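You operate a simulated robot arm through the tools that you are given. There is no shell and no other tool. Be economical: measure what you need, move in short steps, check, and stop when the job is done.

Carry out the task below with a simulated two-armed robot. There is one attempt and no reset: what you move stays moved.

## Task
Shut the wall line down and hang up the SHUT tag.
Fine: wind the red handwheel shut first, then shut the yellow lever and both wall gauge taps. Tag beside the yellow lever. Leave other valves alone.

It is judged by the outcome, as a careful person would: the job done as asked, and still so three seconds after it is handed in. It fails if anything else is knocked over, pushed out of place, dropped, spilled or broken.

## Robot
Two 7-joint arms with fingered hands on one trunk, on a base that drives. Base frame: it is fixed to the floor where the robot stands at the start and does not move with it; the origin is under the middle of the robot, x ahead of it, y to its left, z up. Lengths are in m, angles in degrees, forces in N, time in s.
The left shoulder is at the start at [0.047, 0.125, 1.249], the right one opposite. With the tool pointing down near the work surface each hand reaches from about 0.42 to 0.78 m from the robot's upright axis, wherever it stands, measured 20 degrees to its own side. Places, roughly: left wall gauge tap [0.5, 0.8, 1.4]; red handwheel [0.4, 0, 1.3]; right wall gauge tap [0.5, 0.4, 1.4]; yellow lever valve [0.5, 0.1, 1.4]; yellow valve hook [0.4, 0.1, 1.3]. Payload 3.6 kg a hand.
The tool frame of a hand sits at the grasp point between the pads (the TCP): z along the fingers, y along the line on which they close. The tips reach 0.03 m beyond it. Largest opening 0.104 m; the body of the gripper starts 0.035 m behind the TCP. The gripper is a hand of 4 fingers: y runs from the thumb to the fingers, the wrist lies at [-0.015, -0.104, -0.178] in the tool frame.
Orientation is that of the tool frame in the base frame, as a unit quaternion [w, x, y, z]. With the fingers straight down and the wrist toward the robot, the tool's x, y and z point along [0, 1, 0], [1, 0, 0] and [0, 0, -1] of the base frame.

## Interface
- The arms move only by the tool apply_moves. It takes "left_commands", "right_commands" or both (then of equal length, played together; a hand with none holds still); each is a list that holds one entry, the list of rows, each a list of 6 numbers: the turn, a rotation vector about the tool's x, y, z in units of 6 degrees (1.0 is 6 degrees), then the shift along the tool's x, y, z in units of 50 mm (1.0 is 50 mm). In form: [[[wx, wy, wz, dx, dy, dz], ...]]. A call has 1 to 8 rows; each row shifts and turns the commanded pose from where the row before left it, along the tool's axes as they then stand. A call with a number of a shift or a turn outside -1 to 1 is refused whole. Rows are played at 5 a second. More than 0.05 m and 8.6 degrees between two rows, and nothing of the call is played. A pose out of reach is approached as far as the arm can. The call stops where the force on the tool passes 40 N (or 10 N more than at its start, if that is more) or the arm is blocked; 0.2 s more then pass. In this call time passes only in rows, and 0.2 s behind the last. The reply holds the time, the measured pose of the TCP, the force on the tool along the base axes, the opening and the grip force, in the units named above and with some noise, with the torque about the TCP (base axes, N m) and any sound that the robot's microphone picked up.
- Cameras (640 x 400 px; columns grow to the right, rows downward): "scene" is now at [0.1471, 0.0393, 1.4005]; the picture's right is [0.41, -0.91, 0.00], its down [-0.40, -0.18, -0.90] and it looks along [0.82, 0.37, -0.44] (base axes); focal length 222 px, centre (320, 200). "left" rides on the left gripper at [-0.061, -0.092, -0.13] in its tool frame; the picture's right is [-0.81, -0.28, 0.52], its down [0.53, -0.71, 0.46] and it looks along [0.24, 0.64, 0.72] (tool axes); focal length 275 px, centre (320, 200). "right" rides on the right gripper at [0.061, -0.092, -0.13] in its tool frame; the picture's right is [-0.81, 0.27, -0.52], its down [-0.53, -0.71, 0.46] and it looks along [-0.24, 0.64, 0.72] (tool axes); focal length 275 px, centre (320, 200). There is no depth. A picture from a camera that has moved, and an enlarged one, comes with that camera's place and axes in the base frame and with its lens.
- camera(camera): a new picture of that camera. No time passes.
- slide_trunk(by): slides the trunk up (or, below 0, down) by that many m; the arms and the scene camera ride with it, the base frame stays. It gives what a move gives, with no picture.
- roll_base(legs): drives the robot by 1 to 6 legs, each [ahead, left, turn to the left] in m, m and degrees, along the robot's own axes; the way and the turn of a leg run together, so that a leg with both is an arc; at most 1.5 m and 180 degrees a leg. The arms and the cameras ride along, it lands a little off, and it stops where it bumps. It gives what a move gives.
- move_fingers(index, middle, ring, thumb_bend, thumb_turn, hand): sets how far each is bent, from 0 (flat) to 1 (curled in); at 0.3 the hand is open as for a grip, at 0.7 the pads meet at the TCP. One left out holds its place. A second passes; each finger stops where it meets its share of the squeeze, and holds until it gets a number again. It is the only way to open and close the hand. It gives what a move gives, with no picture; readings hold the bend of each and the force on the fingers (four entries, about 0 where the hand has none), thumb and palm. thumb_turn goes from beside the hand (0) to across from the fingers (1), as for a grip.
- head_to(pan, tilt): turns the head with the scene camera to pan (to the left, within 80 degrees either way) and tilt (down, from -29 to 69), counted from straight ahead of the robot. It gives what a move gives.
- close_up(camera, box): a new picture of the part [left, top, right, bottom] of that camera's present view, enlarged. No time passes.
- hand_in(): hands the job in; it is judged then, once.

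Go step by step. Nothing tells you exact positions but the pictures and the camera data: compare them with the known pose of the tool, close in by small moves and look again before you grip or let go. The budget is 120 turns and 108 pictures, counting those below and the enlarged ones. Unless the task says otherwise, let go and move clear before handing in, and close with one line.

The tools are called after "Request:" as name(argument=value, ...) on one line, values as JSON. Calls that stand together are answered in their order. apply_moves: Moves the arms, as the interface text tells. Its arguments: {"type":"object","properties":{"left_commands":{"type":"array"},"right_commands":{"type":"array"}},"required":[]} The other tools are called the same way: slide_trunk (by) slides the trunk up or down; move_fingers (index, middle, ring, thumb_bend, thumb_turn, hand) moves the fingers one by one; roll_base (legs) drives the base; head_to (pan, tilt) turns the head that bears the scene camera; camera (camera) takes a picture; close_up (camera, box) takes an enlarged picture of a part of a camera's view; hand_in () hands the job in.

At the start:

```text
clock: 0.0
left_tool_pos: [0.3481, 0.4028, 1.0002]
left_ee_rot: [0.0, 0.707, 0.707, 0.0]
left_ft_force: [1.3, 0.0, -0.8]
left_wrist_torque: [0.01, 0.0, -0.02]
left_finger_gap: 0.1038
left_grasp_force: 0.1
left_shape: jaw
left_bend: [0.3, 0.3, 0.3, 0.3, 0.98]
left_finger forces: [0.0, 0.1, 0.0, 0.0, 0.0, 0.0]
right_tool_pos: [0.3515, 0.0533, 1.0012]
right_ee_rot: [0.0, 0.707, 0.707, 0.0]
right_ft_force: [0.2, 0.1, 0.7]
right_wrist_torque: [0.0, -0.02, -0.02]
right_finger_gap: 0.1037
right_grasp_force: 0.0
right_shape: jaw
right_bend: [0.3, 0.3, 0.3, 0.3, 0.98]
right_finger forces: [0.1, 0.1, 0.0, 0.1, 0.0, 0.0]
trunk travel left (down, up): [-0.475, 0.061]
robot x, y, heading: [0.0022, -0.0007, 0.3]
head pan, tilt: [24.3, 26.2]
```

scene: 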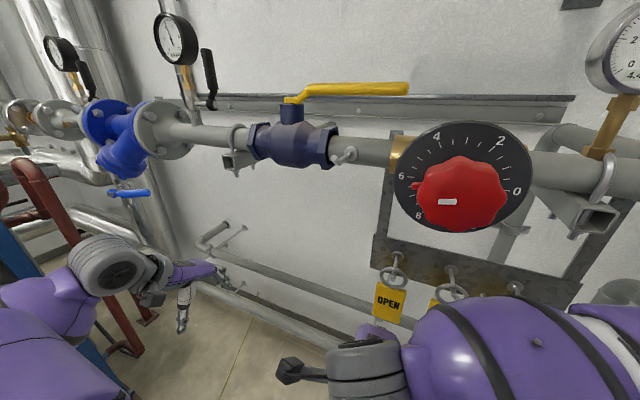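
right: 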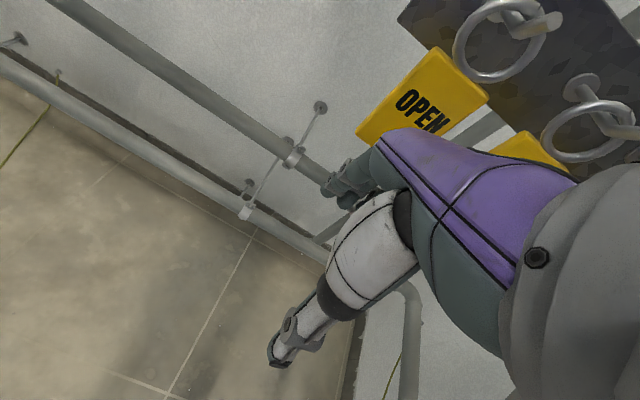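
left: 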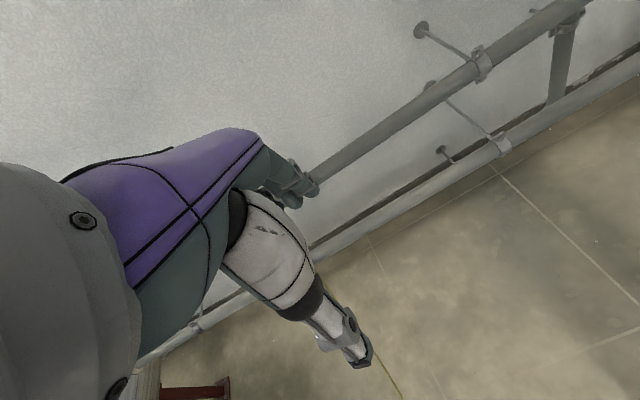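

I see the wall line: a red handwheel with a dial, a yellow lever lying along the pipe (open), two gauges with black lever taps, and tags hanging on a board below the handwheel. I'll look around more before moving.

Request:
head_to(pan=0, tilt=30)

Request:
camera(camera="scene")

Request:
head_to(pan=55, tilt=10)

Request:
camera(camera="scene")

```text
clock: 0.9
left_tool_pos: [0.3477, 0.4025, 0.9989]
left_ee_rot: [0.0, 0.707, 0.707, -0.001]
left_ft_force: [-0.2, -0.3, -1.3]
left_wrist_torque: [-0.02, -0.03, 0.04]
left_finger_gap: 0.1037
left_grasp_force: 0.0
left_shape: jaw
left_bend: [0.3, 0.3, 0.3, 0.3, 0.98]
left_finger forces: [0.1, 0.0, 0.1, 0.0, 0.1, 0.0]
right_tool_pos: [0.3521, 0.0537, 0.9994]
right_ee_rot: [0.0, 0.707, 0.707, 0.0]
right_ft_force: [0.1, 0.5, -0.3]
right_wrist_torque: [-0.02, -0.02, 0.01]
right_finger_gap: 0.1036
right_grasp_force: 0.1
right_shape: jaw
right_bend: [0.3, 0.3, 0.3, 0.3, 0.98]
right_finger forces: [0.0, 0.0, 0.0, 0.0, 0.0, 0.1]
trunk travel left (down, up): [-0.475, 0.061]
robot x, y, heading: [-0.0003, -0.0009, -0.0]
head pan, tilt: [0.0, 30.0]
```

```text
104 pictures are left
camera scene: at [0.1539, 0.0016, 1.3944], right [0.0, -1.0, 0.0], down [-0.5, 0.0, -0.87], along [0.87, 0.0, -0.5], focal length 222 px, centre (320, 200)
```

scene: 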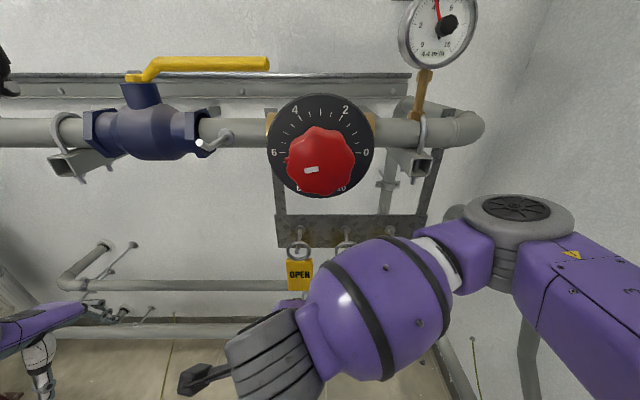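

```text
clock: 2.1
left_tool_pos: [0.3487, 0.4042, 0.9998]
left_ee_rot: [0.0, 0.706, 0.708, 0.0]
left_ft_force: [0.1, -0.2, 0.2]
left_wrist_torque: [0.0, -0.02, 0.02]
left_finger_gap: 0.1036
left_grasp_force: 0.0
left_shape: jaw
left_bend: [0.3, 0.3, 0.3, 0.3, 0.98]
left_finger forces: [0.0, 0.0, 0.1, 0.0, 0.0, 0.1]
right_tool_pos: [0.3518, 0.0523, 1.0004]
right_ee_rot: [0.0, 0.707, 0.707, 0.0]
right_ft_force: [-0.6, 0.6, -0.4]
right_wrist_torque: [-0.02, -0.04, 0.02]
right_finger_gap: 0.1037
right_grasp_force: 0.1
right_shape: jaw
right_bend: [0.3, 0.3, 0.3, 0.3, 0.98]
right_finger forces: [0.0, 0.0, 0.0, 0.1, 0.1, 0.0]
trunk travel left (down, up): [-0.475, 0.061]
robot x, y, heading: [-0.0031, -0.0044, -0.1]
head pan, tilt: [55.0, 10.0]
```

```text
103 pictures are left
camera scene: at [0.1169, 0.0776, 1.4267], right [0.82, -0.57, 0.0], down [-0.1, -0.14, -0.98], along [0.57, 0.81, -0.17], focal length 222 px, centre (320, 200)
```

scene: 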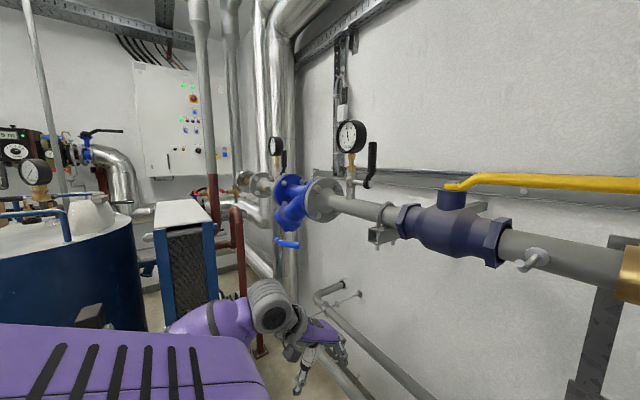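

The pictures show the handwheel knob about 0.25 m ahead of the camera with a 0–10 dial. I'll zoom in on the dial, then on the taps and tags.

Request:
head_to(pan=0, tilt=30)

Request:
close_up(camera="scene", box=[240, 80, 400, 210])

Request:
roll_base(legs=[[-0.25, 0, 0]])

Request:
camera(camera="scene")

```text
clock: 3.4
left_tool_pos: [0.348, 0.4036, 1.0005]
left_ee_rot: [0.001, 0.707, 0.707, 0.0]
left_ft_force: [1.1, 0.4, 0.3]
left_wrist_torque: [-0.02, 0.02, 0.0]
left_finger_gap: 0.1035
left_grasp_force: 0.0
left_shape: jaw
left_bend: [0.3, 0.3, 0.3, 0.3, 0.98]
left_finger forces: [0.0, 0.1, 0.0, 0.1, 0.0, 0.1]
right_tool_pos: [0.3523, 0.0519, 1.0003]
right_ee_rot: [0.0, 0.707, 0.707, 0.001]
right_ft_force: [0.5, 0.3, 0.2]
right_wrist_torque: [0.03, 0.04, 0.01]
right_finger_gap: 0.1035
right_grasp_force: 0.2
right_shape: jaw
right_bend: [0.3, 0.3, 0.3, 0.3, 0.98]
right_finger forces: [0.0, 0.1, 0.0, 0.0, 0.0, 0.0]
trunk travel left (down, up): [-0.475, 0.061]
robot x, y, heading: [-0.0005, 0.0003, -0.0]
head pan, tilt: [0.0, 30.0]
```

```text
3.08 times, centred on (320, 145) of scene
camera zoom: at [0.1539, 0.0016, 1.3944], right [0.0, -1.0, 0.0], down [-0.5, 0.0, -0.87], along [0.87, 0.0, -0.5], focal length 683 px, centre (320, 369)
```

zoom: 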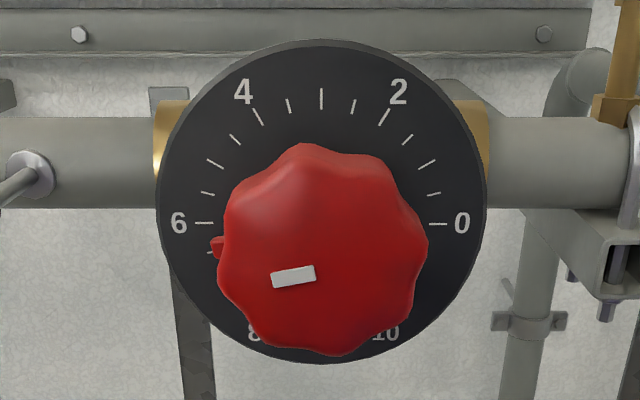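

```text
clock: 5.2
left_tool_pos: [0.0938, 0.4027, 0.9999]
left_ee_rot: [0.0, 0.708, 0.706, -0.001]
left_ft_force: [0.8, 0.8, 0.6]
left_wrist_torque: [0.05, 0.0, 0.01]
left_finger_gap: 0.1036
left_grasp_force: 0.1
left_shape: jaw
left_bend: [0.3, 0.3, 0.3, 0.3, 0.98]
left_finger forces: [0.0, 0.0, 0.0, 0.0, 0.0, 0.0]
right_tool_pos: [0.0973, 0.0528, 1.0004]
right_ee_rot: [0.0, 0.707, 0.707, 0.0]
right_ft_force: [-0.4, -0.5, 0.2]
right_wrist_torque: [-0.01, 0.0, -0.03]
right_finger_gap: 0.1037
right_grasp_force: 0.0
right_shape: jaw
right_bend: [0.3, 0.3, 0.3, 0.3, 0.98]
right_finger forces: [0.0, 0.0, 0.0, 0.0, 0.0, 0.1]
trunk travel left (down, up): [-0.475, 0.061]
robot x, y, heading: [-0.2524, 0.0025, -0.2]
head pan, tilt: [0.0, 30.0]
```

```text
101 pictures are left
camera scene: at [-0.1003, 0.0015, 1.3945], right [0.0, -1.0, 0.0], down [-0.5, 0.0, -0.87], along [0.87, 0.0, -0.5], focal length 222 px, centre (320, 200)
```

scene: 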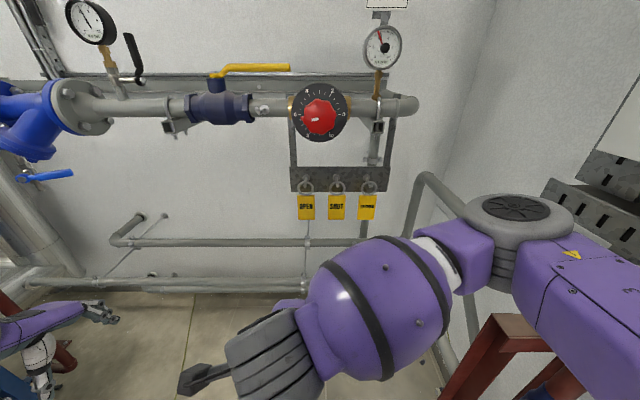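

Knob centre triangulates to about (0.36, 0.0, 1.318), 0.067 m wide, reading about 6.6; the hook tip is near (0.37, 0.115, 1.33). I'll zoom in on the tags, the hook and the taps.

Request:
close_up(camera="scene", box=[280, 150, 400, 225])

Request:
close_up(camera="scene", box=[160, 50, 360, 150])

Request:
close_up(camera="scene", box=[0, 0, 200, 125])

```text
5.33 times, centred on (340, 188) of scene
camera zoom: at [-0.1003, 0.0015, 1.3945], right [0.0, -1.0, 0.0], down [-0.5, 0.0, -0.87], along [0.87, 0.0, -0.5], focal length 1184 px, centre (213, 267)
```

zoom: 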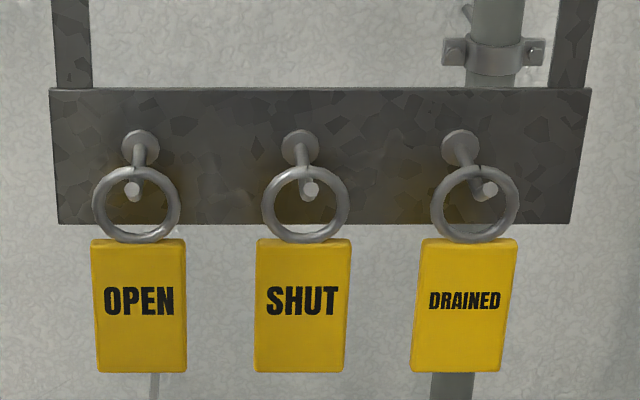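

```text
3.20 times, centred on (260, 100) of scene
camera zoom: at [-0.1003, 0.0015, 1.3945], right [0.0, -1.0, 0.0], down [-0.5, 0.0, -0.87], along [0.87, 0.0, -0.5], focal length 711 px, centre (512, 520)
```

zoom: 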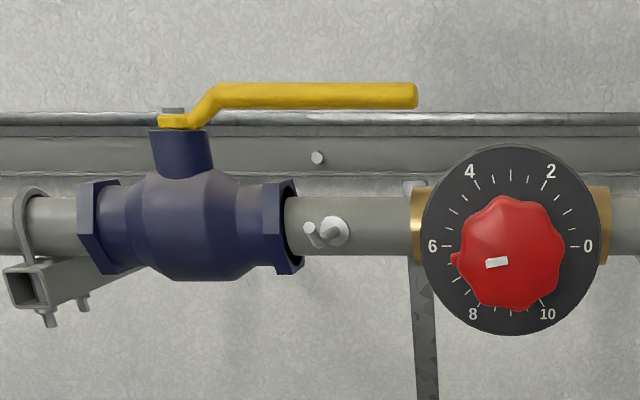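

```text
3.20 times, centred on (100, 62) of scene
camera zoom: at [-0.1003, 0.0015, 1.3945], right [0.0, -1.0, 0.0], down [-0.5, 0.0, -0.87], along [0.87, 0.0, -0.5], focal length 711 px, centre (1024, 640)
```

zoom: 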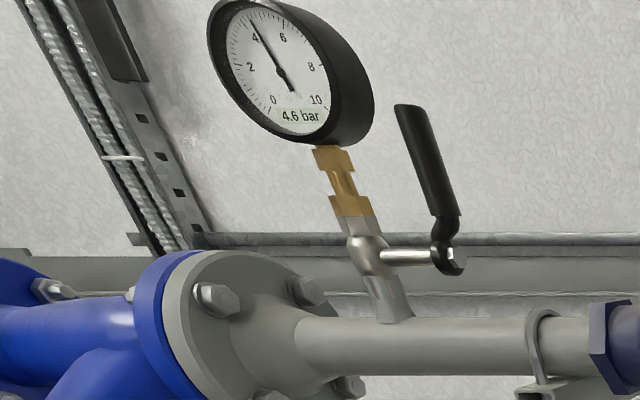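

The tap handles stand up along the gauge stem, so they are open. The yellow lever lies along the pipe, also open. I'll raise the right hand and turn it to face the wall for the handwheel.

Request:
apply_moves(right_commands=[[[-1, 0, 0, 0, 0.4, -0.3], [-1, 0, 0, 0, 0.4, -0.3], [-1, 0, 0, 0, 0.4, -0.3], [-1, 0, 0, 0, 0.4, -0.3], [-1, 0, 0, 0, 0.4, -0.3], [-1, 0, 0, 0, 0.4, -0.3], [-1, 0, 0, 0, 0.4, -0.3], [-1, 0, 0, 0, 0.4, -0.3]]])

Request:
apply_moves(right_commands=[[[-1, 0, 0, -0.14, 0.25, 0], [-1, 0, 0, -0.14, 0.25, 0], [-1, 0, 0, -0.14, 0.25, 0], [-1, 0, 0, -0.14, 0.25, 0], [-1, 0, 0, -0.14, 0.25, 0], [-1, 0, 0, -0.14, 0.25, 0], [-1, 0, 0, -0.14, 0.25, 0]]])

Request:
camera(camera="scene")

Request:
camera(camera="right")

```text
clock: 7.0
left_tool_pos: [0.0955, 0.4025, 1.0014]
left_ee_rot: [-0.001, 0.708, 0.706, 0.0]
left_ft_force: [0.6, -0.7, 0.3]
left_wrist_torque: [0.03, 0.01, -0.03]
left_finger_gap: 0.1036
left_grasp_force: 0.0
left_shape: jaw
left_bend: [0.3, 0.3, 0.3, 0.3, 0.98]
left_finger forces: [0.0, 0.1, 0.1, 0.1, 0.1, 0.1]
right_tool_pos: [0.202, 0.0538, 1.1663]
right_ee_rot: [0.288, 0.647, 0.645, 0.287]
right_ft_force: [0.8, 0.1, -0.2]
right_wrist_torque: [0.0, -0.02, 0.02]
right_finger_gap: 0.1036
right_grasp_force: 0.1
right_shape: jaw
right_bend: [0.3, 0.3, 0.3, 0.3, 0.98]
right_finger forces: [0.1, 0.0, 0.1, 0.0, 0.0, 0.0]
trunk travel left (down, up): [-0.475, 0.061]
robot x, y, heading: [-0.2545, 0.0015, -0.2]
head pan, tilt: [0.0, 30.0]
```

```text
clock: 8.6
left_tool_pos: [0.0957, 0.4028, 1.0003]
left_ee_rot: [-0.001, 0.708, 0.706, 0.0]
left_ft_force: [0.6, -1.0, -0.7]
left_wrist_torque: [-0.02, 0.04, 0.03]
left_finger_gap: 0.1037
left_grasp_force: 0.1
left_shape: jaw
left_bend: [0.3, 0.3, 0.3, 0.3, 0.98]
left_finger forces: [0.0, 0.1, 0.1, 0.1, 0.0, 0.1]
right_tool_pos: [0.2412, 0.0464, 1.2926]
right_ee_rot: [0.499, 0.505, 0.5, 0.496]
right_ft_force: [0.9, -0.2, 0.8]
right_wrist_torque: [-0.01, -0.01, 0.04]
right_finger_gap: 0.1036
right_grasp_force: 0.0
right_shape: jaw
right_bend: [0.3, 0.3, 0.3, 0.3, 0.98]
right_finger forces: [0.0, 0.0, 0.0, 0.1, 0.0, 0.0]
right hand out of reach, approached as far as the arm can: row 5, 6, 7
trunk travel left (down, up): [-0.475, 0.061]
robot x, y, heading: [-0.2521, 0.0055, -0.1]
head pan, tilt: [0.0, 30.0]
```

```text
97 pictures are left
camera scene: at [-0.0985, 0.0001, 1.4005], right [-0.02, -1.0, 0.0], down [-0.44, 0.01, -0.9], along [0.9, -0.02, -0.44], focal length 222 px, centre (320, 200)
```

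scene: 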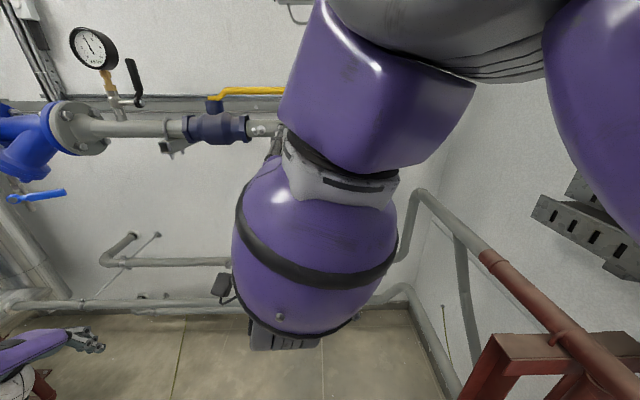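

```text
96 pictures are left
camera right: at [0.1084, 0.1078, 1.2012], right [-0.52, -0.81, 0.28], down [0.44, -0.53, -0.72], along [0.73, -0.25, 0.64], focal length 275 px, centre (320, 200)
```

right: 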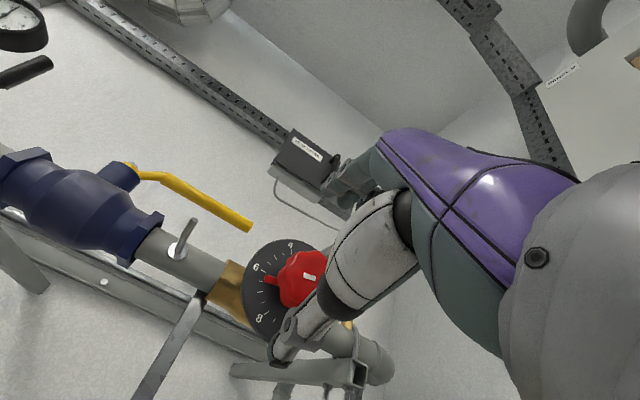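

The hand faces the wall but reaches a joint limit near here. I'll test its roll range in free air by rolling it counter-clockwise, which is the starting side for a clockwise stroke.

Request:
apply_moves(right_commands=[[[0, 0, -1, 0, 0, 0], [0, 0, -1, 0, 0, 0], [0, 0, -1, 0, 0, 0], [0, 0, -1, 0, 0, 0], [0, 0, -1, 0, 0, 0], [0, 0, -1, 0, 0, 0], [0, 0, -1, 0, 0, 0], [0, 0, -1, 0, 0, 0]]])

Request:
apply_moves(right_commands=[[[0, 0, -1, 0, 0, 0], [0, 0, -1, 0, 0, 0], [0, 0, -1, 0, 0, 0], [0, 0, -1, 0, 0, 0], [0, 0, -1, 0, 0, 0], [0, 0, -1, 0, 0, 0], [0, 0, -1, 0, 0, 0], [0, 0, -1, 0, 0, 0]]])

Request:
camera(camera="scene")

```text
clock: 10.4
left_tool_pos: [0.0966, 0.4016, 1.0011]
left_ee_rot: [0.0, 0.707, 0.707, 0.001]
left_ft_force: [-0.1, 0.3, 0.4]
left_wrist_torque: [0.02, -0.04, 0.02]
left_finger_gap: 0.1035
left_grasp_force: 0.1
left_shape: jaw
left_bend: [0.3, 0.3, 0.3, 0.3, 0.98]
left_finger forces: [0.0, 0.0, 0.1, 0.0, 0.0, 0.0]
right_tool_pos: [0.2409, 0.0462, 1.2939]
right_ee_rot: [0.661, 0.254, 0.66, 0.252]
right_ft_force: [0.0, 0.7, 0.5]
right_wrist_torque: [0.01, -0.02, 0.02]
right_finger_gap: 0.1035
right_grasp_force: 0.0
right_shape: jaw
right_bend: [0.3, 0.3, 0.3, 0.3, 0.98]
right_finger forces: [0.0, 0.0, 0.1, 0.0, 0.0, 0.0]
trunk travel left (down, up): [-0.475, 0.061]
robot x, y, heading: [-0.2535, 0.0016, -0.1]
head pan, tilt: [0.0, 30.0]
```

```text
clock: 12.2
left_tool_pos: [0.0953, 0.403, 1.0005]
left_ee_rot: [0.0, 0.708, 0.706, 0.0]
left_ft_force: [0.5, -1.0, 0.1]
left_wrist_torque: [0.03, 0.02, 0.03]
left_finger_gap: 0.1039
left_grasp_force: 0.0
left_shape: jaw
left_bend: [0.3, 0.3, 0.3, 0.3, 0.98]
left_finger forces: [0.0, 0.0, 0.0, 0.0, 0.0, 0.1]
right_tool_pos: [0.2389, 0.0461, 1.2927]
right_ee_rot: [0.706, -0.037, 0.706, -0.039]
right_ft_force: [0.0, -0.9, -0.3]
right_wrist_torque: [-0.02, -0.01, 0.04]
right_finger_gap: 0.1038
right_grasp_force: 0.0
right_shape: jaw
right_bend: [0.3, 0.3, 0.3, 0.3, 0.98]
right_finger forces: [0.0, 0.0, 0.1, 0.0, 0.0, 0.0]
trunk travel left (down, up): [-0.475, 0.061]
robot x, y, heading: [-0.2553, 0.0014, -0.2]
head pan, tilt: [0.0, 30.0]
```

```text
95 pictures are left
camera scene: at [-0.0998, 0.0015, 1.3944], right [0.0, -1.0, 0.0], down [-0.5, 0.0, -0.87], along [0.87, 0.0, -0.5], focal length 222 px, centre (320, 200)
```

scene: 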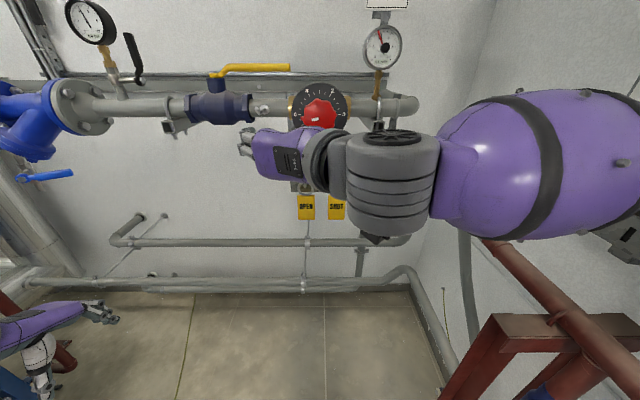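

This roll gives a comfortable pose with a clear view. I'll line up with the knob axis and roll a bit further counter-clockwise for a long stroke.

Request:
apply_moves(right_commands=[[[0, 0, 0, -0.2, -0.48, 0], [0, 0, 0, -0.2, -0.47, 0], [0, 0, -1, 0, 0, 0.2], [0, 0, -1, 0, 0, 0.2], [0, 0, -1, 0, 0, 0.2], [0, 0, -1, 0, 0, 0.2], [0, 0, -1, 0, 0, 0.2], [0, 0, -1, 0, 0, 0]]])

Request:
camera(camera="scene")

Request:
camera(camera="right")

```text
clock: 14.0
left_tool_pos: [0.0952, 0.4031, 0.9996]
left_ee_rot: [0.0, 0.708, 0.706, 0.001]
left_ft_force: [0.0, 0.4, -0.9]
left_wrist_torque: [-0.03, -0.03, 0.01]
left_finger_gap: 0.1038
left_grasp_force: 0.0
left_shape: jaw
left_bend: [0.3, 0.3, 0.3, 0.3, 0.98]
left_finger forces: [0.0, 0.1, 0.1, 0.1, 0.0, 0.0]
right_tool_pos: [0.2884, 0.0005, 1.3182]
right_ee_rot: [0.66, -0.253, 0.66, -0.255]
right_ft_force: [-0.1, 0.4, 0.8]
right_wrist_torque: [0.03, 0.0, -0.01]
right_finger_gap: 0.104
right_grasp_force: 0.1
right_shape: jaw
right_bend: [0.3, 0.3, 0.3, 0.3, 0.98]
right_finger forces: [0.0, 0.1, 0.0, 0.1, 0.1, 0.1]
trunk travel left (down, up): [-0.475, 0.061]
robot x, y, heading: [-0.2549, -0.0011, -0.3]
head pan, tilt: [0.0, 30.0]
```

```text
94 pictures are left
camera scene: at [-0.1001, 0.002, 1.3945], right [0.0, -1.0, 0.0], down [-0.5, 0.0, -0.87], along [0.87, 0.0, -0.5], focal length 222 px, centre (320, 200)
```

scene: 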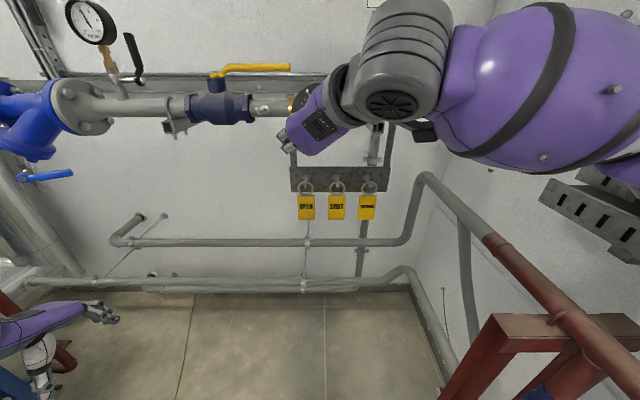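

```text
93 pictures are left
camera right: at [0.1569, -0.1072, 1.3342], right [-0.52, 0.75, 0.42], down [0.45, -0.17, 0.87], along [0.73, 0.64, -0.25], focal length 275 px, centre (320, 200)
```

right: 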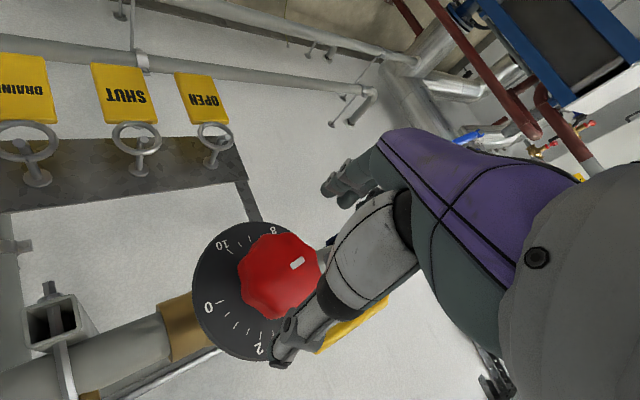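

The knob centre by the wrist camera is on the tool axis (y 0, z 1.318). I'll go forward so the pads straddle the knob, then look.

Request:
apply_moves(right_commands=[[[0, 0, 0, 0, 0, 0.35], [0, 0, 0, 0, 0, 0.35], [0, 0, 0, 0, 0, 0.35], [0, 0, 0, 0, 0, 0.35]]])

Request:
camera(camera="right")

```text
clock: 15.0
left_tool_pos: [0.0967, 0.4016, 0.9997]
left_ee_rot: [0.0, 0.707, 0.707, 0.0]
left_ft_force: [-0.1, 1.0, 0.3]
left_wrist_torque: [0.06, -0.02, -0.02]
left_finger_gap: 0.1037
left_grasp_force: 0.0
left_shape: jaw
left_bend: [0.3, 0.3, 0.3, 0.3, 0.98]
left_finger forces: [0.0, 0.1, 0.0, 0.0, 0.1, 0.0]
right_tool_pos: [0.3609, 0.003, 1.318]
right_ee_rot: [0.66, -0.253, 0.66, -0.254]
right_ft_force: [-0.3, 0.1, -0.5]
right_wrist_torque: [-0.02, -0.02, -0.03]
right_finger_gap: 0.1039
right_grasp_force: 0.0
right_shape: jaw
right_bend: [0.3, 0.3, 0.3, 0.3, 0.98]
right_finger forces: [0.1, 0.0, 0.0, 0.0, 0.0, 0.1]
trunk travel left (down, up): [-0.475, 0.061]
robot x, y, heading: [-0.2538, 0.0023, -0.2]
head pan, tilt: [0.0, 30.0]
```

```text
92 pictures are left
camera right: at [0.2287, -0.1061, 1.3339], right [-0.52, 0.75, 0.42], down [0.46, -0.17, 0.87], along [0.73, 0.64, -0.25], focal length 275 px, centre (320, 200)
```

right: 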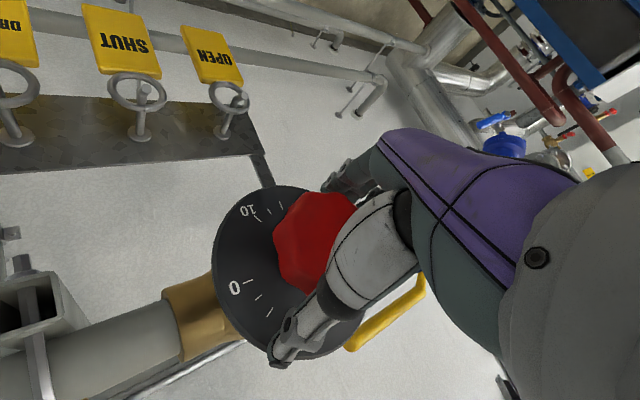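

The hand straddles the knob without contact. Now I close on it.

Request:
move_fingers(hand="right", index=0.6, middle=0.6, ring=0.6, thumb_bend=0.6)

Request:
camera(camera="right")

```text
clock: 16.0
left_tool_pos: [0.0933, 0.4026, 1.001]
left_ee_rot: [0.0, 0.708, 0.706, 0.001]
left_ft_force: [-0.4, 0.3, -0.1]
left_wrist_torque: [0.01, 0.05, -0.02]
left_finger_gap: 0.1038
left_grasp_force: 0.0
left_shape: jaw
left_bend: [0.3, 0.3, 0.3, 0.3, 0.98]
left_finger forces: [0.0, 0.1, 0.0, 0.0, 0.0, 0.0]
right_tool_pos: [0.357, 0.0028, 1.3188]
right_ee_rot: [0.661, -0.253, 0.66, -0.254]
right_ft_force: [-13.6, 0.7, -0.6]
right_wrist_torque: [-0.1, 0.98, 1.4]
right_finger_gap: 0.0591
right_grasp_force: 27.6
right_shape: fingers
right_bend: [0.48, 0.42, 0.6, 0.5, 0.97]
right_finger forces: [13.0, 23.0, 0.0, 0.0, 20.2, 0.0]
trunk travel left (down, up): [-0.475, 0.061]
robot x, y, heading: [-0.2527, 0.0007, -0.2]
head pan, tilt: [0.0, 30.0]
```

```text
91 pictures are left
camera right: at [0.2256, -0.1059, 1.3348], right [-0.52, 0.75, 0.42], down [0.45, -0.17, 0.87], along [0.73, 0.64, -0.25], focal length 275 px, centre (320, 200)
```

right: 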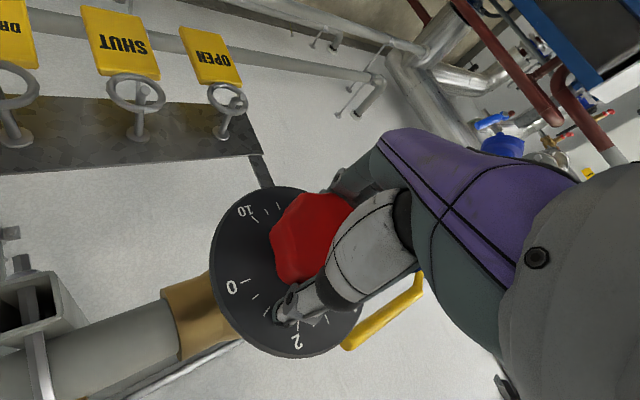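

Index, middle and thumb hold the knob. I'll try a clockwise turn in steps.

Request:
apply_moves(right_commands=[[[0, 0, 1, 0, 0, -0.04], [0, 0, 1, 0, 0, 0], [0, 0, 1, 0, 0, 0], [0, 0, 1, 0, 0, 0]]])

Request:
camera(camera="right")

```text
clock: 17.0
left_tool_pos: [0.095, 0.4027, 1.0017]
left_ee_rot: [0.0, 0.708, 0.707, -0.001]
left_ft_force: [0.5, 0.2, -0.7]
left_wrist_torque: [0.02, 0.0, 0.0]
left_finger_gap: 0.1035
left_grasp_force: 0.0
left_shape: jaw
left_bend: [0.3, 0.3, 0.3, 0.3, 0.98]
left_finger forces: [0.0, 0.0, 0.0, 0.0, 0.0, 0.1]
right_tool_pos: [0.3564, 0.0012, 1.3189]
right_ee_rot: [0.699, -0.109, 0.698, -0.111]
right_ft_force: [1.6, 0.3, 3.5]
right_wrist_torque: [-0.21, 0.27, 0.65]
right_finger_gap: 0.0588
right_grasp_force: 20.7
right_shape: fingers
right_bend: [0.48, 0.5, 0.6, 0.51, 0.99]
right_finger forces: [15.3, 8.8, 0.1, 0.1, 17.5, 0.0]
trunk travel left (down, up): [-0.475, 0.061]
robot x, y, heading: [-0.2548, 0.0035, 0.0]
head pan, tilt: [0.0, 30.0]
```

```text
90 pictures are left
camera right: at [0.2252, -0.1043, 1.2887], right [-0.52, 0.51, 0.69], down [0.45, -0.52, 0.73], along [0.73, 0.69, 0.04], focal length 275 px, centre (320, 200)
```

right: 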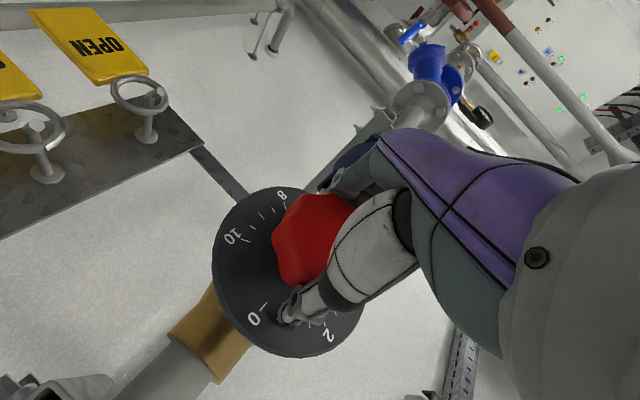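

The knob seems to follow the hand. I'll continue clockwise.

Request:
apply_moves(right_commands=[[[0, 0, 1, 0, 0, 0], [0, 0, 1, 0, 0, 0], [0, 0, 1, 0, 0, 0], [0, 0, 1, 0, 0, 0], [0, 0, 1, 0, 0, 0], [0, 0, 1, 0, 0, 0], [0, 0, 1, 0, 0, 0], [0, 0, 1, 0, 0, 0]]])

Request:
camera(camera="right")

Request:
camera(camera="scene")

```text
clock: 18.8
left_tool_pos: [0.0941, 0.4022, 1.0001]
left_ee_rot: [0.0, 0.708, 0.706, 0.0]
left_ft_force: [0.0, 0.1, -0.9]
left_wrist_torque: [-0.01, 0.01, 0.01]
left_finger_gap: 0.1037
left_grasp_force: 0.1
left_shape: jaw
left_bend: [0.3, 0.3, 0.3, 0.3, 0.98]
left_finger forces: [0.0, 0.0, 0.0, 0.0, 0.0, 0.0]
right_tool_pos: [0.3566, -0.0007, 1.3189]
right_ee_rot: [0.683, 0.185, 0.682, 0.184]
right_ft_force: [0.8, -4.1, 5.5]
right_wrist_torque: [-0.14, -0.14, 0.42]
right_finger_gap: 0.0585
right_grasp_force: 19.4
right_shape: fingers
right_bend: [0.48, 0.52, 0.6, 0.51, 0.99]
right_finger forces: [15.7, 5.3, 0.0, 0.0, 16.7, 0.1]
trunk travel left (down, up): [-0.475, 0.061]
robot x, y, heading: [-0.2557, -0.0007, -0.1]
head pan, tilt: [0.0, 30.0]
```

```text
89 pictures are left
camera right: at [0.2256, -0.0483, 1.2195], right [-0.52, -0.17, 0.84], down [0.45, -0.89, 0.1], along [0.73, 0.43, 0.54], focal length 275 px, centre (320, 200)
```

right: 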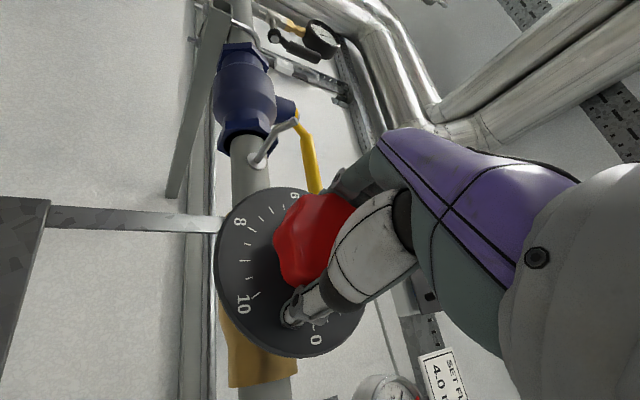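

```text
88 pictures are left
camera scene: at [-0.1001, 0.0007, 1.3945], right [0.0, -1.0, 0.0], down [-0.5, 0.0, -0.87], along [0.87, 0.0, -0.5], focal length 222 px, centre (320, 200)
```

scene: 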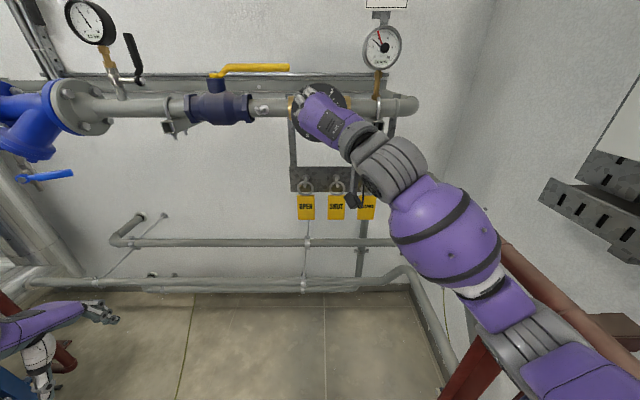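

The knob moves with the hand and the arm stays clear of the tags. Next stroke.

Request:
apply_moves(right_commands=[[[0, 0, 1, 0, 0, 0], [0, 0, 1, 0, 0, 0], [0, 0, 1, 0, 0, 0], [0, 0, 1, 0, 0, 0], [0, 0, 1, 0, 0, 0], [0, 0, 1, 0, 0, 0], [0, 0, 1, 0, 0, 0], [0, 0, 1, 0, 0, 0]]])

Request:
camera(camera="right")

Request:
camera(camera="scene")

```text
clock: 20.6
left_tool_pos: [0.0952, 0.4012, 1.0003]
left_ee_rot: [0.0, 0.708, 0.707, 0.0]
left_ft_force: [-0.3, 0.7, 0.2]
left_wrist_torque: [-0.01, 0.01, 0.02]
left_finger_gap: 0.1037
left_grasp_force: 0.0
left_shape: jaw
left_bend: [0.3, 0.3, 0.3, 0.3, 0.98]
left_finger forces: [0.0, 0.0, 0.0, 0.0, 0.0, 0.0]
right_tool_pos: [0.3567, -0.001, 1.3191]
right_ee_rot: [0.55, 0.447, 0.548, 0.445]
right_ft_force: [-2.5, -8.7, 1.6]
right_wrist_torque: [-0.14, -0.35, 0.16]
right_finger_gap: 0.0582
right_grasp_force: 19.0
right_shape: fingers
right_bend: [0.48, 0.52, 0.6, 0.51, 1.0]
right_finger forces: [15.5, 5.5, 0.1, 0.0, 16.8, 0.1]
trunk travel left (down, up): [-0.475, 0.061]
robot x, y, heading: [-0.2521, 0.0052, -0.3]
head pan, tilt: [0.0, 30.0]
```

```text
87 pictures are left
camera right: at [0.2258, 0.0412, 1.2154], right [-0.52, -0.74, 0.44], down [0.45, -0.67, -0.59], along [0.72, -0.11, 0.68], focal length 275 px, centre (320, 200)
```

right: 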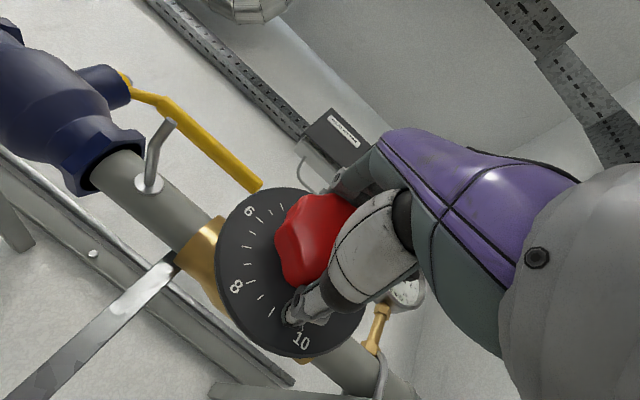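

```text
86 pictures are left
camera scene: at [-0.1002, 0.0, 1.3944], right [0.0, -1.0, 0.0], down [-0.5, 0.0, -0.87], along [0.87, 0.0, -0.5], focal length 222 px, centre (320, 200)
```

scene: 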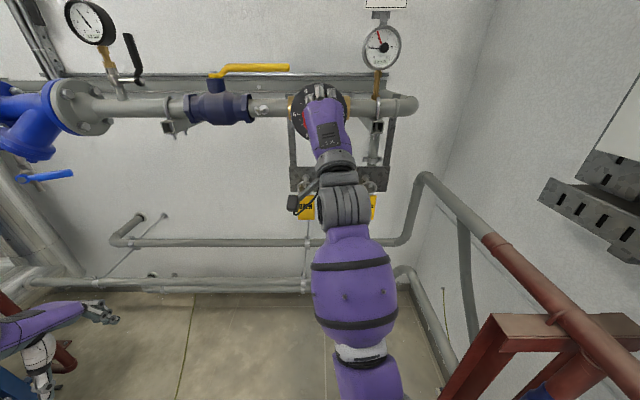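

120° turned so far and the arm is elbow-down. I'll carry on.

Request:
apply_moves(right_commands=[[[0, 0, 1, 0, 0, 0], [0, 0, 1, 0, 0, 0], [0, 0, 1, 0, 0, 0], [0, 0, 1, 0, 0, 0], [0, 0, 1, 0, 0, 0], [0, 0, 1, 0, 0, 0], [0, 0, 1, 0, 0, 0], [0, 0, 1, 0, 0, 0]]])

Request:
camera(camera="scene")

Request:
camera(camera="right")

```text
clock: 22.4
left_tool_pos: [0.0952, 0.4015, 0.9999]
left_ee_rot: [0.0, 0.708, 0.706, 0.001]
left_ft_force: [0.1, -0.4, 0.3]
left_wrist_torque: [0.02, -0.01, -0.02]
left_finger_gap: 0.1036
left_grasp_force: 0.1
left_shape: jaw
left_bend: [0.3, 0.3, 0.3, 0.3, 0.98]
left_finger forces: [0.0, 0.1, 0.0, 0.0, 0.0, 0.0]
right_tool_pos: [0.3575, -0.0005, 1.3181]
right_ee_rot: [0.322, 0.631, 0.319, 0.629]
right_ft_force: [-7.9, -6.8, -7.7]
right_wrist_torque: [-0.12, -0.34, -0.11]
right_finger_gap: 0.0581
right_grasp_force: 19.1
right_shape: fingers
right_bend: [0.47, 0.52, 0.6, 0.52, 1.0]
right_finger forces: [14.6, 5.9, 0.5, 0.1, 17.7, 0.0]
trunk travel left (down, up): [-0.475, 0.061]
robot x, y, heading: [-0.2554, 0.0009, -0.1]
head pan, tilt: [0.0, 30.0]
```

```text
85 pictures are left
camera scene: at [-0.1007, 0.0001, 1.3944], right [0.0, -1.0, 0.0], down [-0.5, 0.0, -0.87], along [0.87, 0.0, -0.5], focal length 222 px, centre (320, 200)
```

scene: 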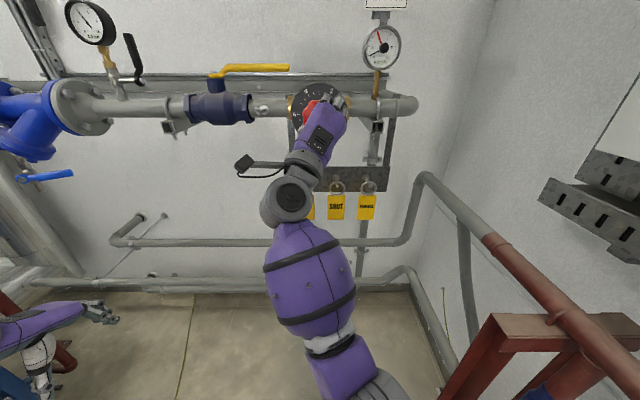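

```text
84 pictures are left
camera right: at [0.2261, 0.1042, 1.2799], right [-0.52, -0.81, -0.26], down [0.45, -0.01, -0.89], along [0.72, -0.58, 0.38], focal length 275 px, centre (320, 200)
```

right: 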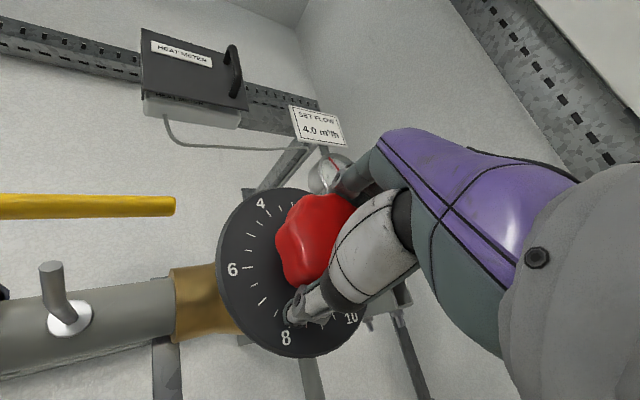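

168° turned; about 30° remains. I'll go on until it reaches the stop.

Request:
apply_moves(right_commands=[[[0, 0, 1, 0, 0, 0], [0, 0, 1, 0, 0, 0], [0, 0, 1, 0, 0, 0], [0, 0, 1, 0, 0, 0], [0, 0, 1, 0, 0, 0], [0, 0, 1, 0, 0, 0]]])

Request:
camera(camera="scene")

Request:
close_up(camera="scene", box=[260, 70, 380, 150])

```text
clock: 23.8
left_tool_pos: [0.0944, 0.4024, 1.0008]
left_ee_rot: [0.001, 0.708, 0.706, 0.0]
left_ft_force: [0.1, 0.0, 0.3]
left_wrist_torque: [-0.01, 0.03, -0.01]
left_finger_gap: 0.104
left_grasp_force: 0.1
left_shape: jaw
left_bend: [0.3, 0.3, 0.3, 0.3, 0.98]
left_finger forces: [0.1, 0.0, 0.0, 0.1, 0.1, 0.0]
right_tool_pos: [0.3571, 0.0016, 1.3194]
right_ee_rot: [0.111, 0.697, 0.11, 0.7]
right_ft_force: [-1.9, -3.3, -1.1]
right_wrist_torque: [-0.59, -0.13, -0.24]
right_finger_gap: 0.0578
right_grasp_force: 19.1
right_shape: fingers
right_bend: [0.47, 0.51, 0.58, 0.52, 1.0]
right_finger forces: [16.1, 5.1, 1.5, 0.0, 16.0, 0.0]
trunk travel left (down, up): [-0.475, 0.061]
robot x, y, heading: [-0.2583, 0.0015, 0.0]
head pan, tilt: [0.0, 30.0]
```

```text
83 pictures are left
camera scene: at [-0.1, 0.0012, 1.3946], right [0.0, -1.0, 0.0], down [-0.5, 0.0, -0.87], along [0.87, 0.0, -0.5], focal length 222 px, centre (320, 200)
```

scene: 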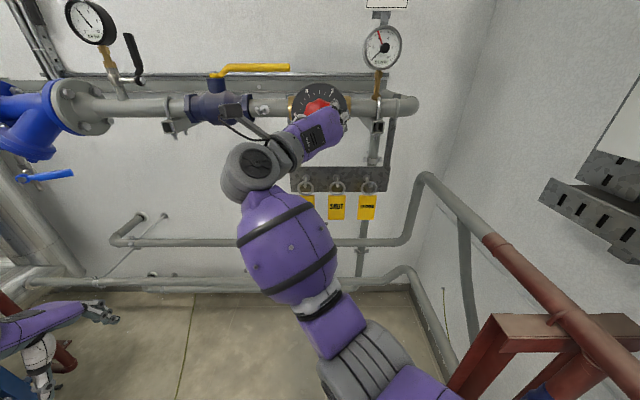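

```text
5.00 times, centred on (320, 110) of scene
camera zoom: at [-0.1, 0.0012, 1.3946], right [0.0, -1.0, 0.0], down [-0.5, 0.0, -0.87], along [0.87, 0.0, -0.5], focal length 1110 px, centre (320, 650)
```

zoom: 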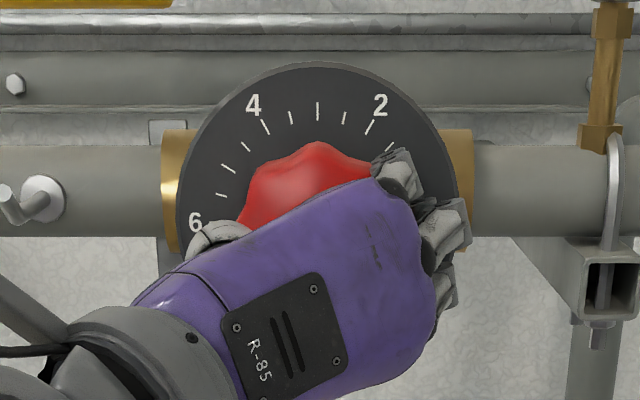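

The torque about the knob axis has jumped, so it may be at the stop. Two more small rows to confirm.

Request:
apply_moves(right_commands=[[[0, 0, 0.7, 0, 0, 0], [0, 0, 0.7, 0, 0, 0]]])

Request:
close_up(camera="right", box=[160, 150, 440, 380])

```text
clock: 24.4
left_tool_pos: [0.0959, 0.4021, 0.9992]
left_ee_rot: [0.001, 0.708, 0.707, 0.0]
left_ft_force: [-0.4, -0.2, -0.5]
left_wrist_torque: [0.01, -0.01, -0.03]
left_finger_gap: 0.1038
left_grasp_force: 0.2
left_shape: jaw
left_bend: [0.3, 0.3, 0.3, 0.3, 0.98]
left_finger forces: [0.0, 0.0, 0.1, 0.0, 0.0, 0.0]
right_tool_pos: [0.3569, 0.0015, 1.321]
right_ee_rot: [0.06, 0.703, 0.059, 0.706]
right_ft_force: [4.3, 0.4, 14.7]
right_wrist_torque: [-0.88, 0.02, 0.02]
right_finger_gap: 0.0562
right_grasp_force: 18.2
right_shape: fingers
right_bend: [0.48, 0.51, 0.57, 0.52, 1.0]
right_finger forces: [19.8, 2.4, 2.0, 0.1, 12.3, 0.0]
trunk travel left (down, up): [-0.475, 0.061]
robot x, y, heading: [-0.253, -0.0004, -0.1]
head pan, tilt: [0.0, 30.0]
```

```text
1.74 times, centred on (300, 265) of right
camera zoom: at [0.2247, 0.1028, 1.3647], right [-0.51, -0.41, -0.76], down [0.46, 0.61, -0.64], along [0.73, -0.68, -0.13], focal length 479 px, centre (355, 87)
```

zoom: 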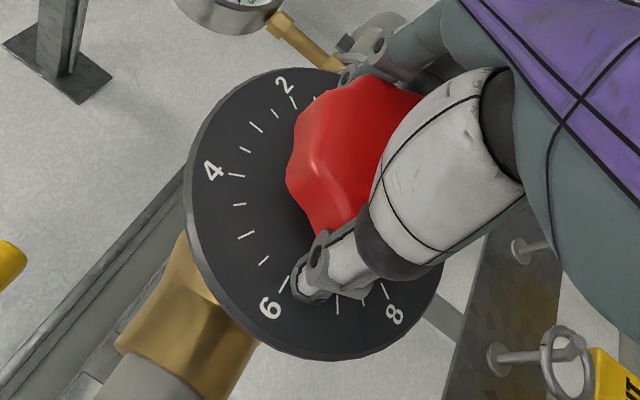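

Resistance is rising, so it's very likely at the stop. I'll release the knob, back off a little and read the dial.

Request:
apply_moves(right_commands=[[[0, 0, -0.5, 0, 0, 0]]])

Request:
move_fingers(hand="right", index=0.3, middle=0.3, ring=0.3, thumb_bend=0.3)

Request:
apply_moves(right_commands=[[[0, 0, 0, 0, 0, -0.6], [0, 0, 0, 0, 0, -0.8], [0, 0, 0, 0, 0, -0.8]]])

Request:
close_up(camera="scene", box=[260, 70, 380, 150])

Request:
camera(camera="right")

```text
clock: 24.8
left_tool_pos: [0.0953, 0.4029, 1.0003]
left_ee_rot: [0.0, 0.708, 0.706, 0.0]
left_ft_force: [1.0, -0.4, -0.4]
left_wrist_torque: [-0.04, 0.0, -0.02]
left_finger_gap: 0.1037
left_grasp_force: 0.1
left_shape: jaw
left_bend: [0.3, 0.3, 0.3, 0.3, 0.98]
left_finger forces: [0.1, 0.0, 0.0, 0.1, 0.0, 0.0]
right_tool_pos: [0.3563, 0.0011, 1.3209]
right_ee_rot: [0.078, 0.701, 0.078, 0.704]
right_ft_force: [3.1, 0.7, 12.8]
right_wrist_torque: [-0.5, 0.07, 0.08]
right_finger_gap: 0.056
right_grasp_force: 17.3
right_shape: fingers
right_bend: [0.48, 0.52, 0.58, 0.52, 0.98]
right_finger forces: [19.3, 1.8, 1.7, 0.1, 12.8, 0.0]
trunk travel left (down, up): [-0.475, 0.061]
robot x, y, heading: [-0.2531, -0.0003, -0.3]
head pan, tilt: [0.0, 30.0]
```

```text
clock: 25.8
left_tool_pos: [0.0962, 0.4017, 1.0003]
left_ee_rot: [0.0, 0.707, 0.707, 0.0]
left_ft_force: [0.1, -0.7, 0.1]
left_wrist_torque: [0.01, -0.01, 0.03]
left_finger_gap: 0.1038
left_grasp_force: 0.1
left_shape: jaw
left_bend: [0.3, 0.3, 0.3, 0.3, 0.98]
left_finger forces: [0.1, 0.0, 0.0, 0.1, 0.0, 0.1]
right_tool_pos: [0.3579, 0.0001, 1.3179]
right_ee_rot: [0.077, 0.703, 0.077, 0.703]
right_ft_force: [0.2, 0.5, 0.5]
right_wrist_torque: [-0.01, -0.01, -0.03]
right_finger_gap: 0.1027
right_grasp_force: 0.0
right_shape: fingers
right_bend: [0.3, 0.3, 0.3, 0.3, 0.97]
right_finger forces: [0.0, 0.0, 0.0, 0.0, 0.0, 0.0]
trunk travel left (down, up): [-0.475, 0.061]
robot x, y, heading: [-0.2533, 0.0013, -0.3]
head pan, tilt: [0.0, 30.0]
```

```text
clock: 26.6
left_tool_pos: [0.094, 0.4017, 1.0006]
left_ee_rot: [0.0, 0.708, 0.706, 0.0]
left_ft_force: [-0.4, 0.4, -0.1]
left_wrist_torque: [0.0, 0.02, 0.04]
left_finger_gap: 0.104
left_grasp_force: 0.0
left_shape: jaw
left_bend: [0.3, 0.3, 0.3, 0.3, 0.98]
left_finger forces: [0.0, 0.0, 0.0, 0.0, 0.0, 0.1]
right_tool_pos: [0.2454, 0.0009, 1.3192]
right_ee_rot: [0.078, 0.703, 0.077, 0.703]
right_ft_force: [0.2, 0.3, -0.3]
right_wrist_torque: [-0.02, -0.01, -0.01]
right_finger_gap: 0.1027
right_grasp_force: 0.0
right_shape: fingers
right_bend: [0.3, 0.3, 0.3, 0.3, 0.97]
right_finger forces: [0.0, 0.0, 0.0, 0.1, 0.0, 0.0]
trunk travel left (down, up): [-0.475, 0.061]
robot x, y, heading: [-0.2553, -0.0037, -0.0]
head pan, tilt: [0.0, 30.0]
```

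```text
5.00 times, centred on (320, 110) of scene
camera zoom: at [-0.1005, 0.0015, 1.3945], right [0.0, -1.0, 0.0], down [-0.5, 0.0, -0.87], along [0.87, 0.0, -0.5], focal length 1110 px, centre (320, 650)
```

zoom: 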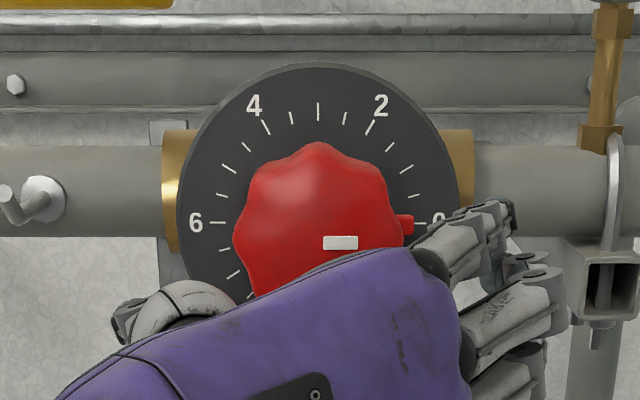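

```text
79 pictures are left
camera right: at [0.1146, 0.1041, 1.3585], right [-0.52, -0.44, -0.73], down [0.46, 0.58, -0.68], along [0.72, -0.68, -0.1], focal length 275 px, centre (320, 200)
```

right: 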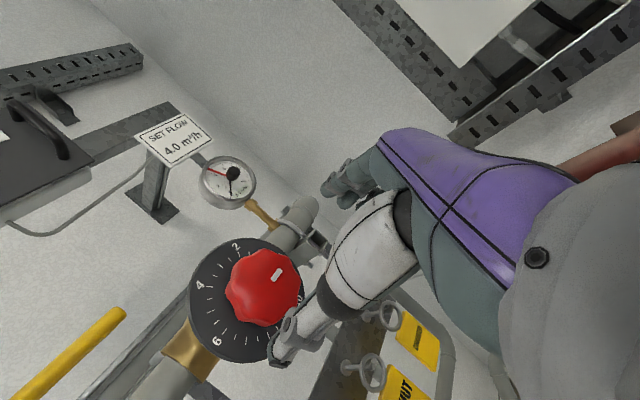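

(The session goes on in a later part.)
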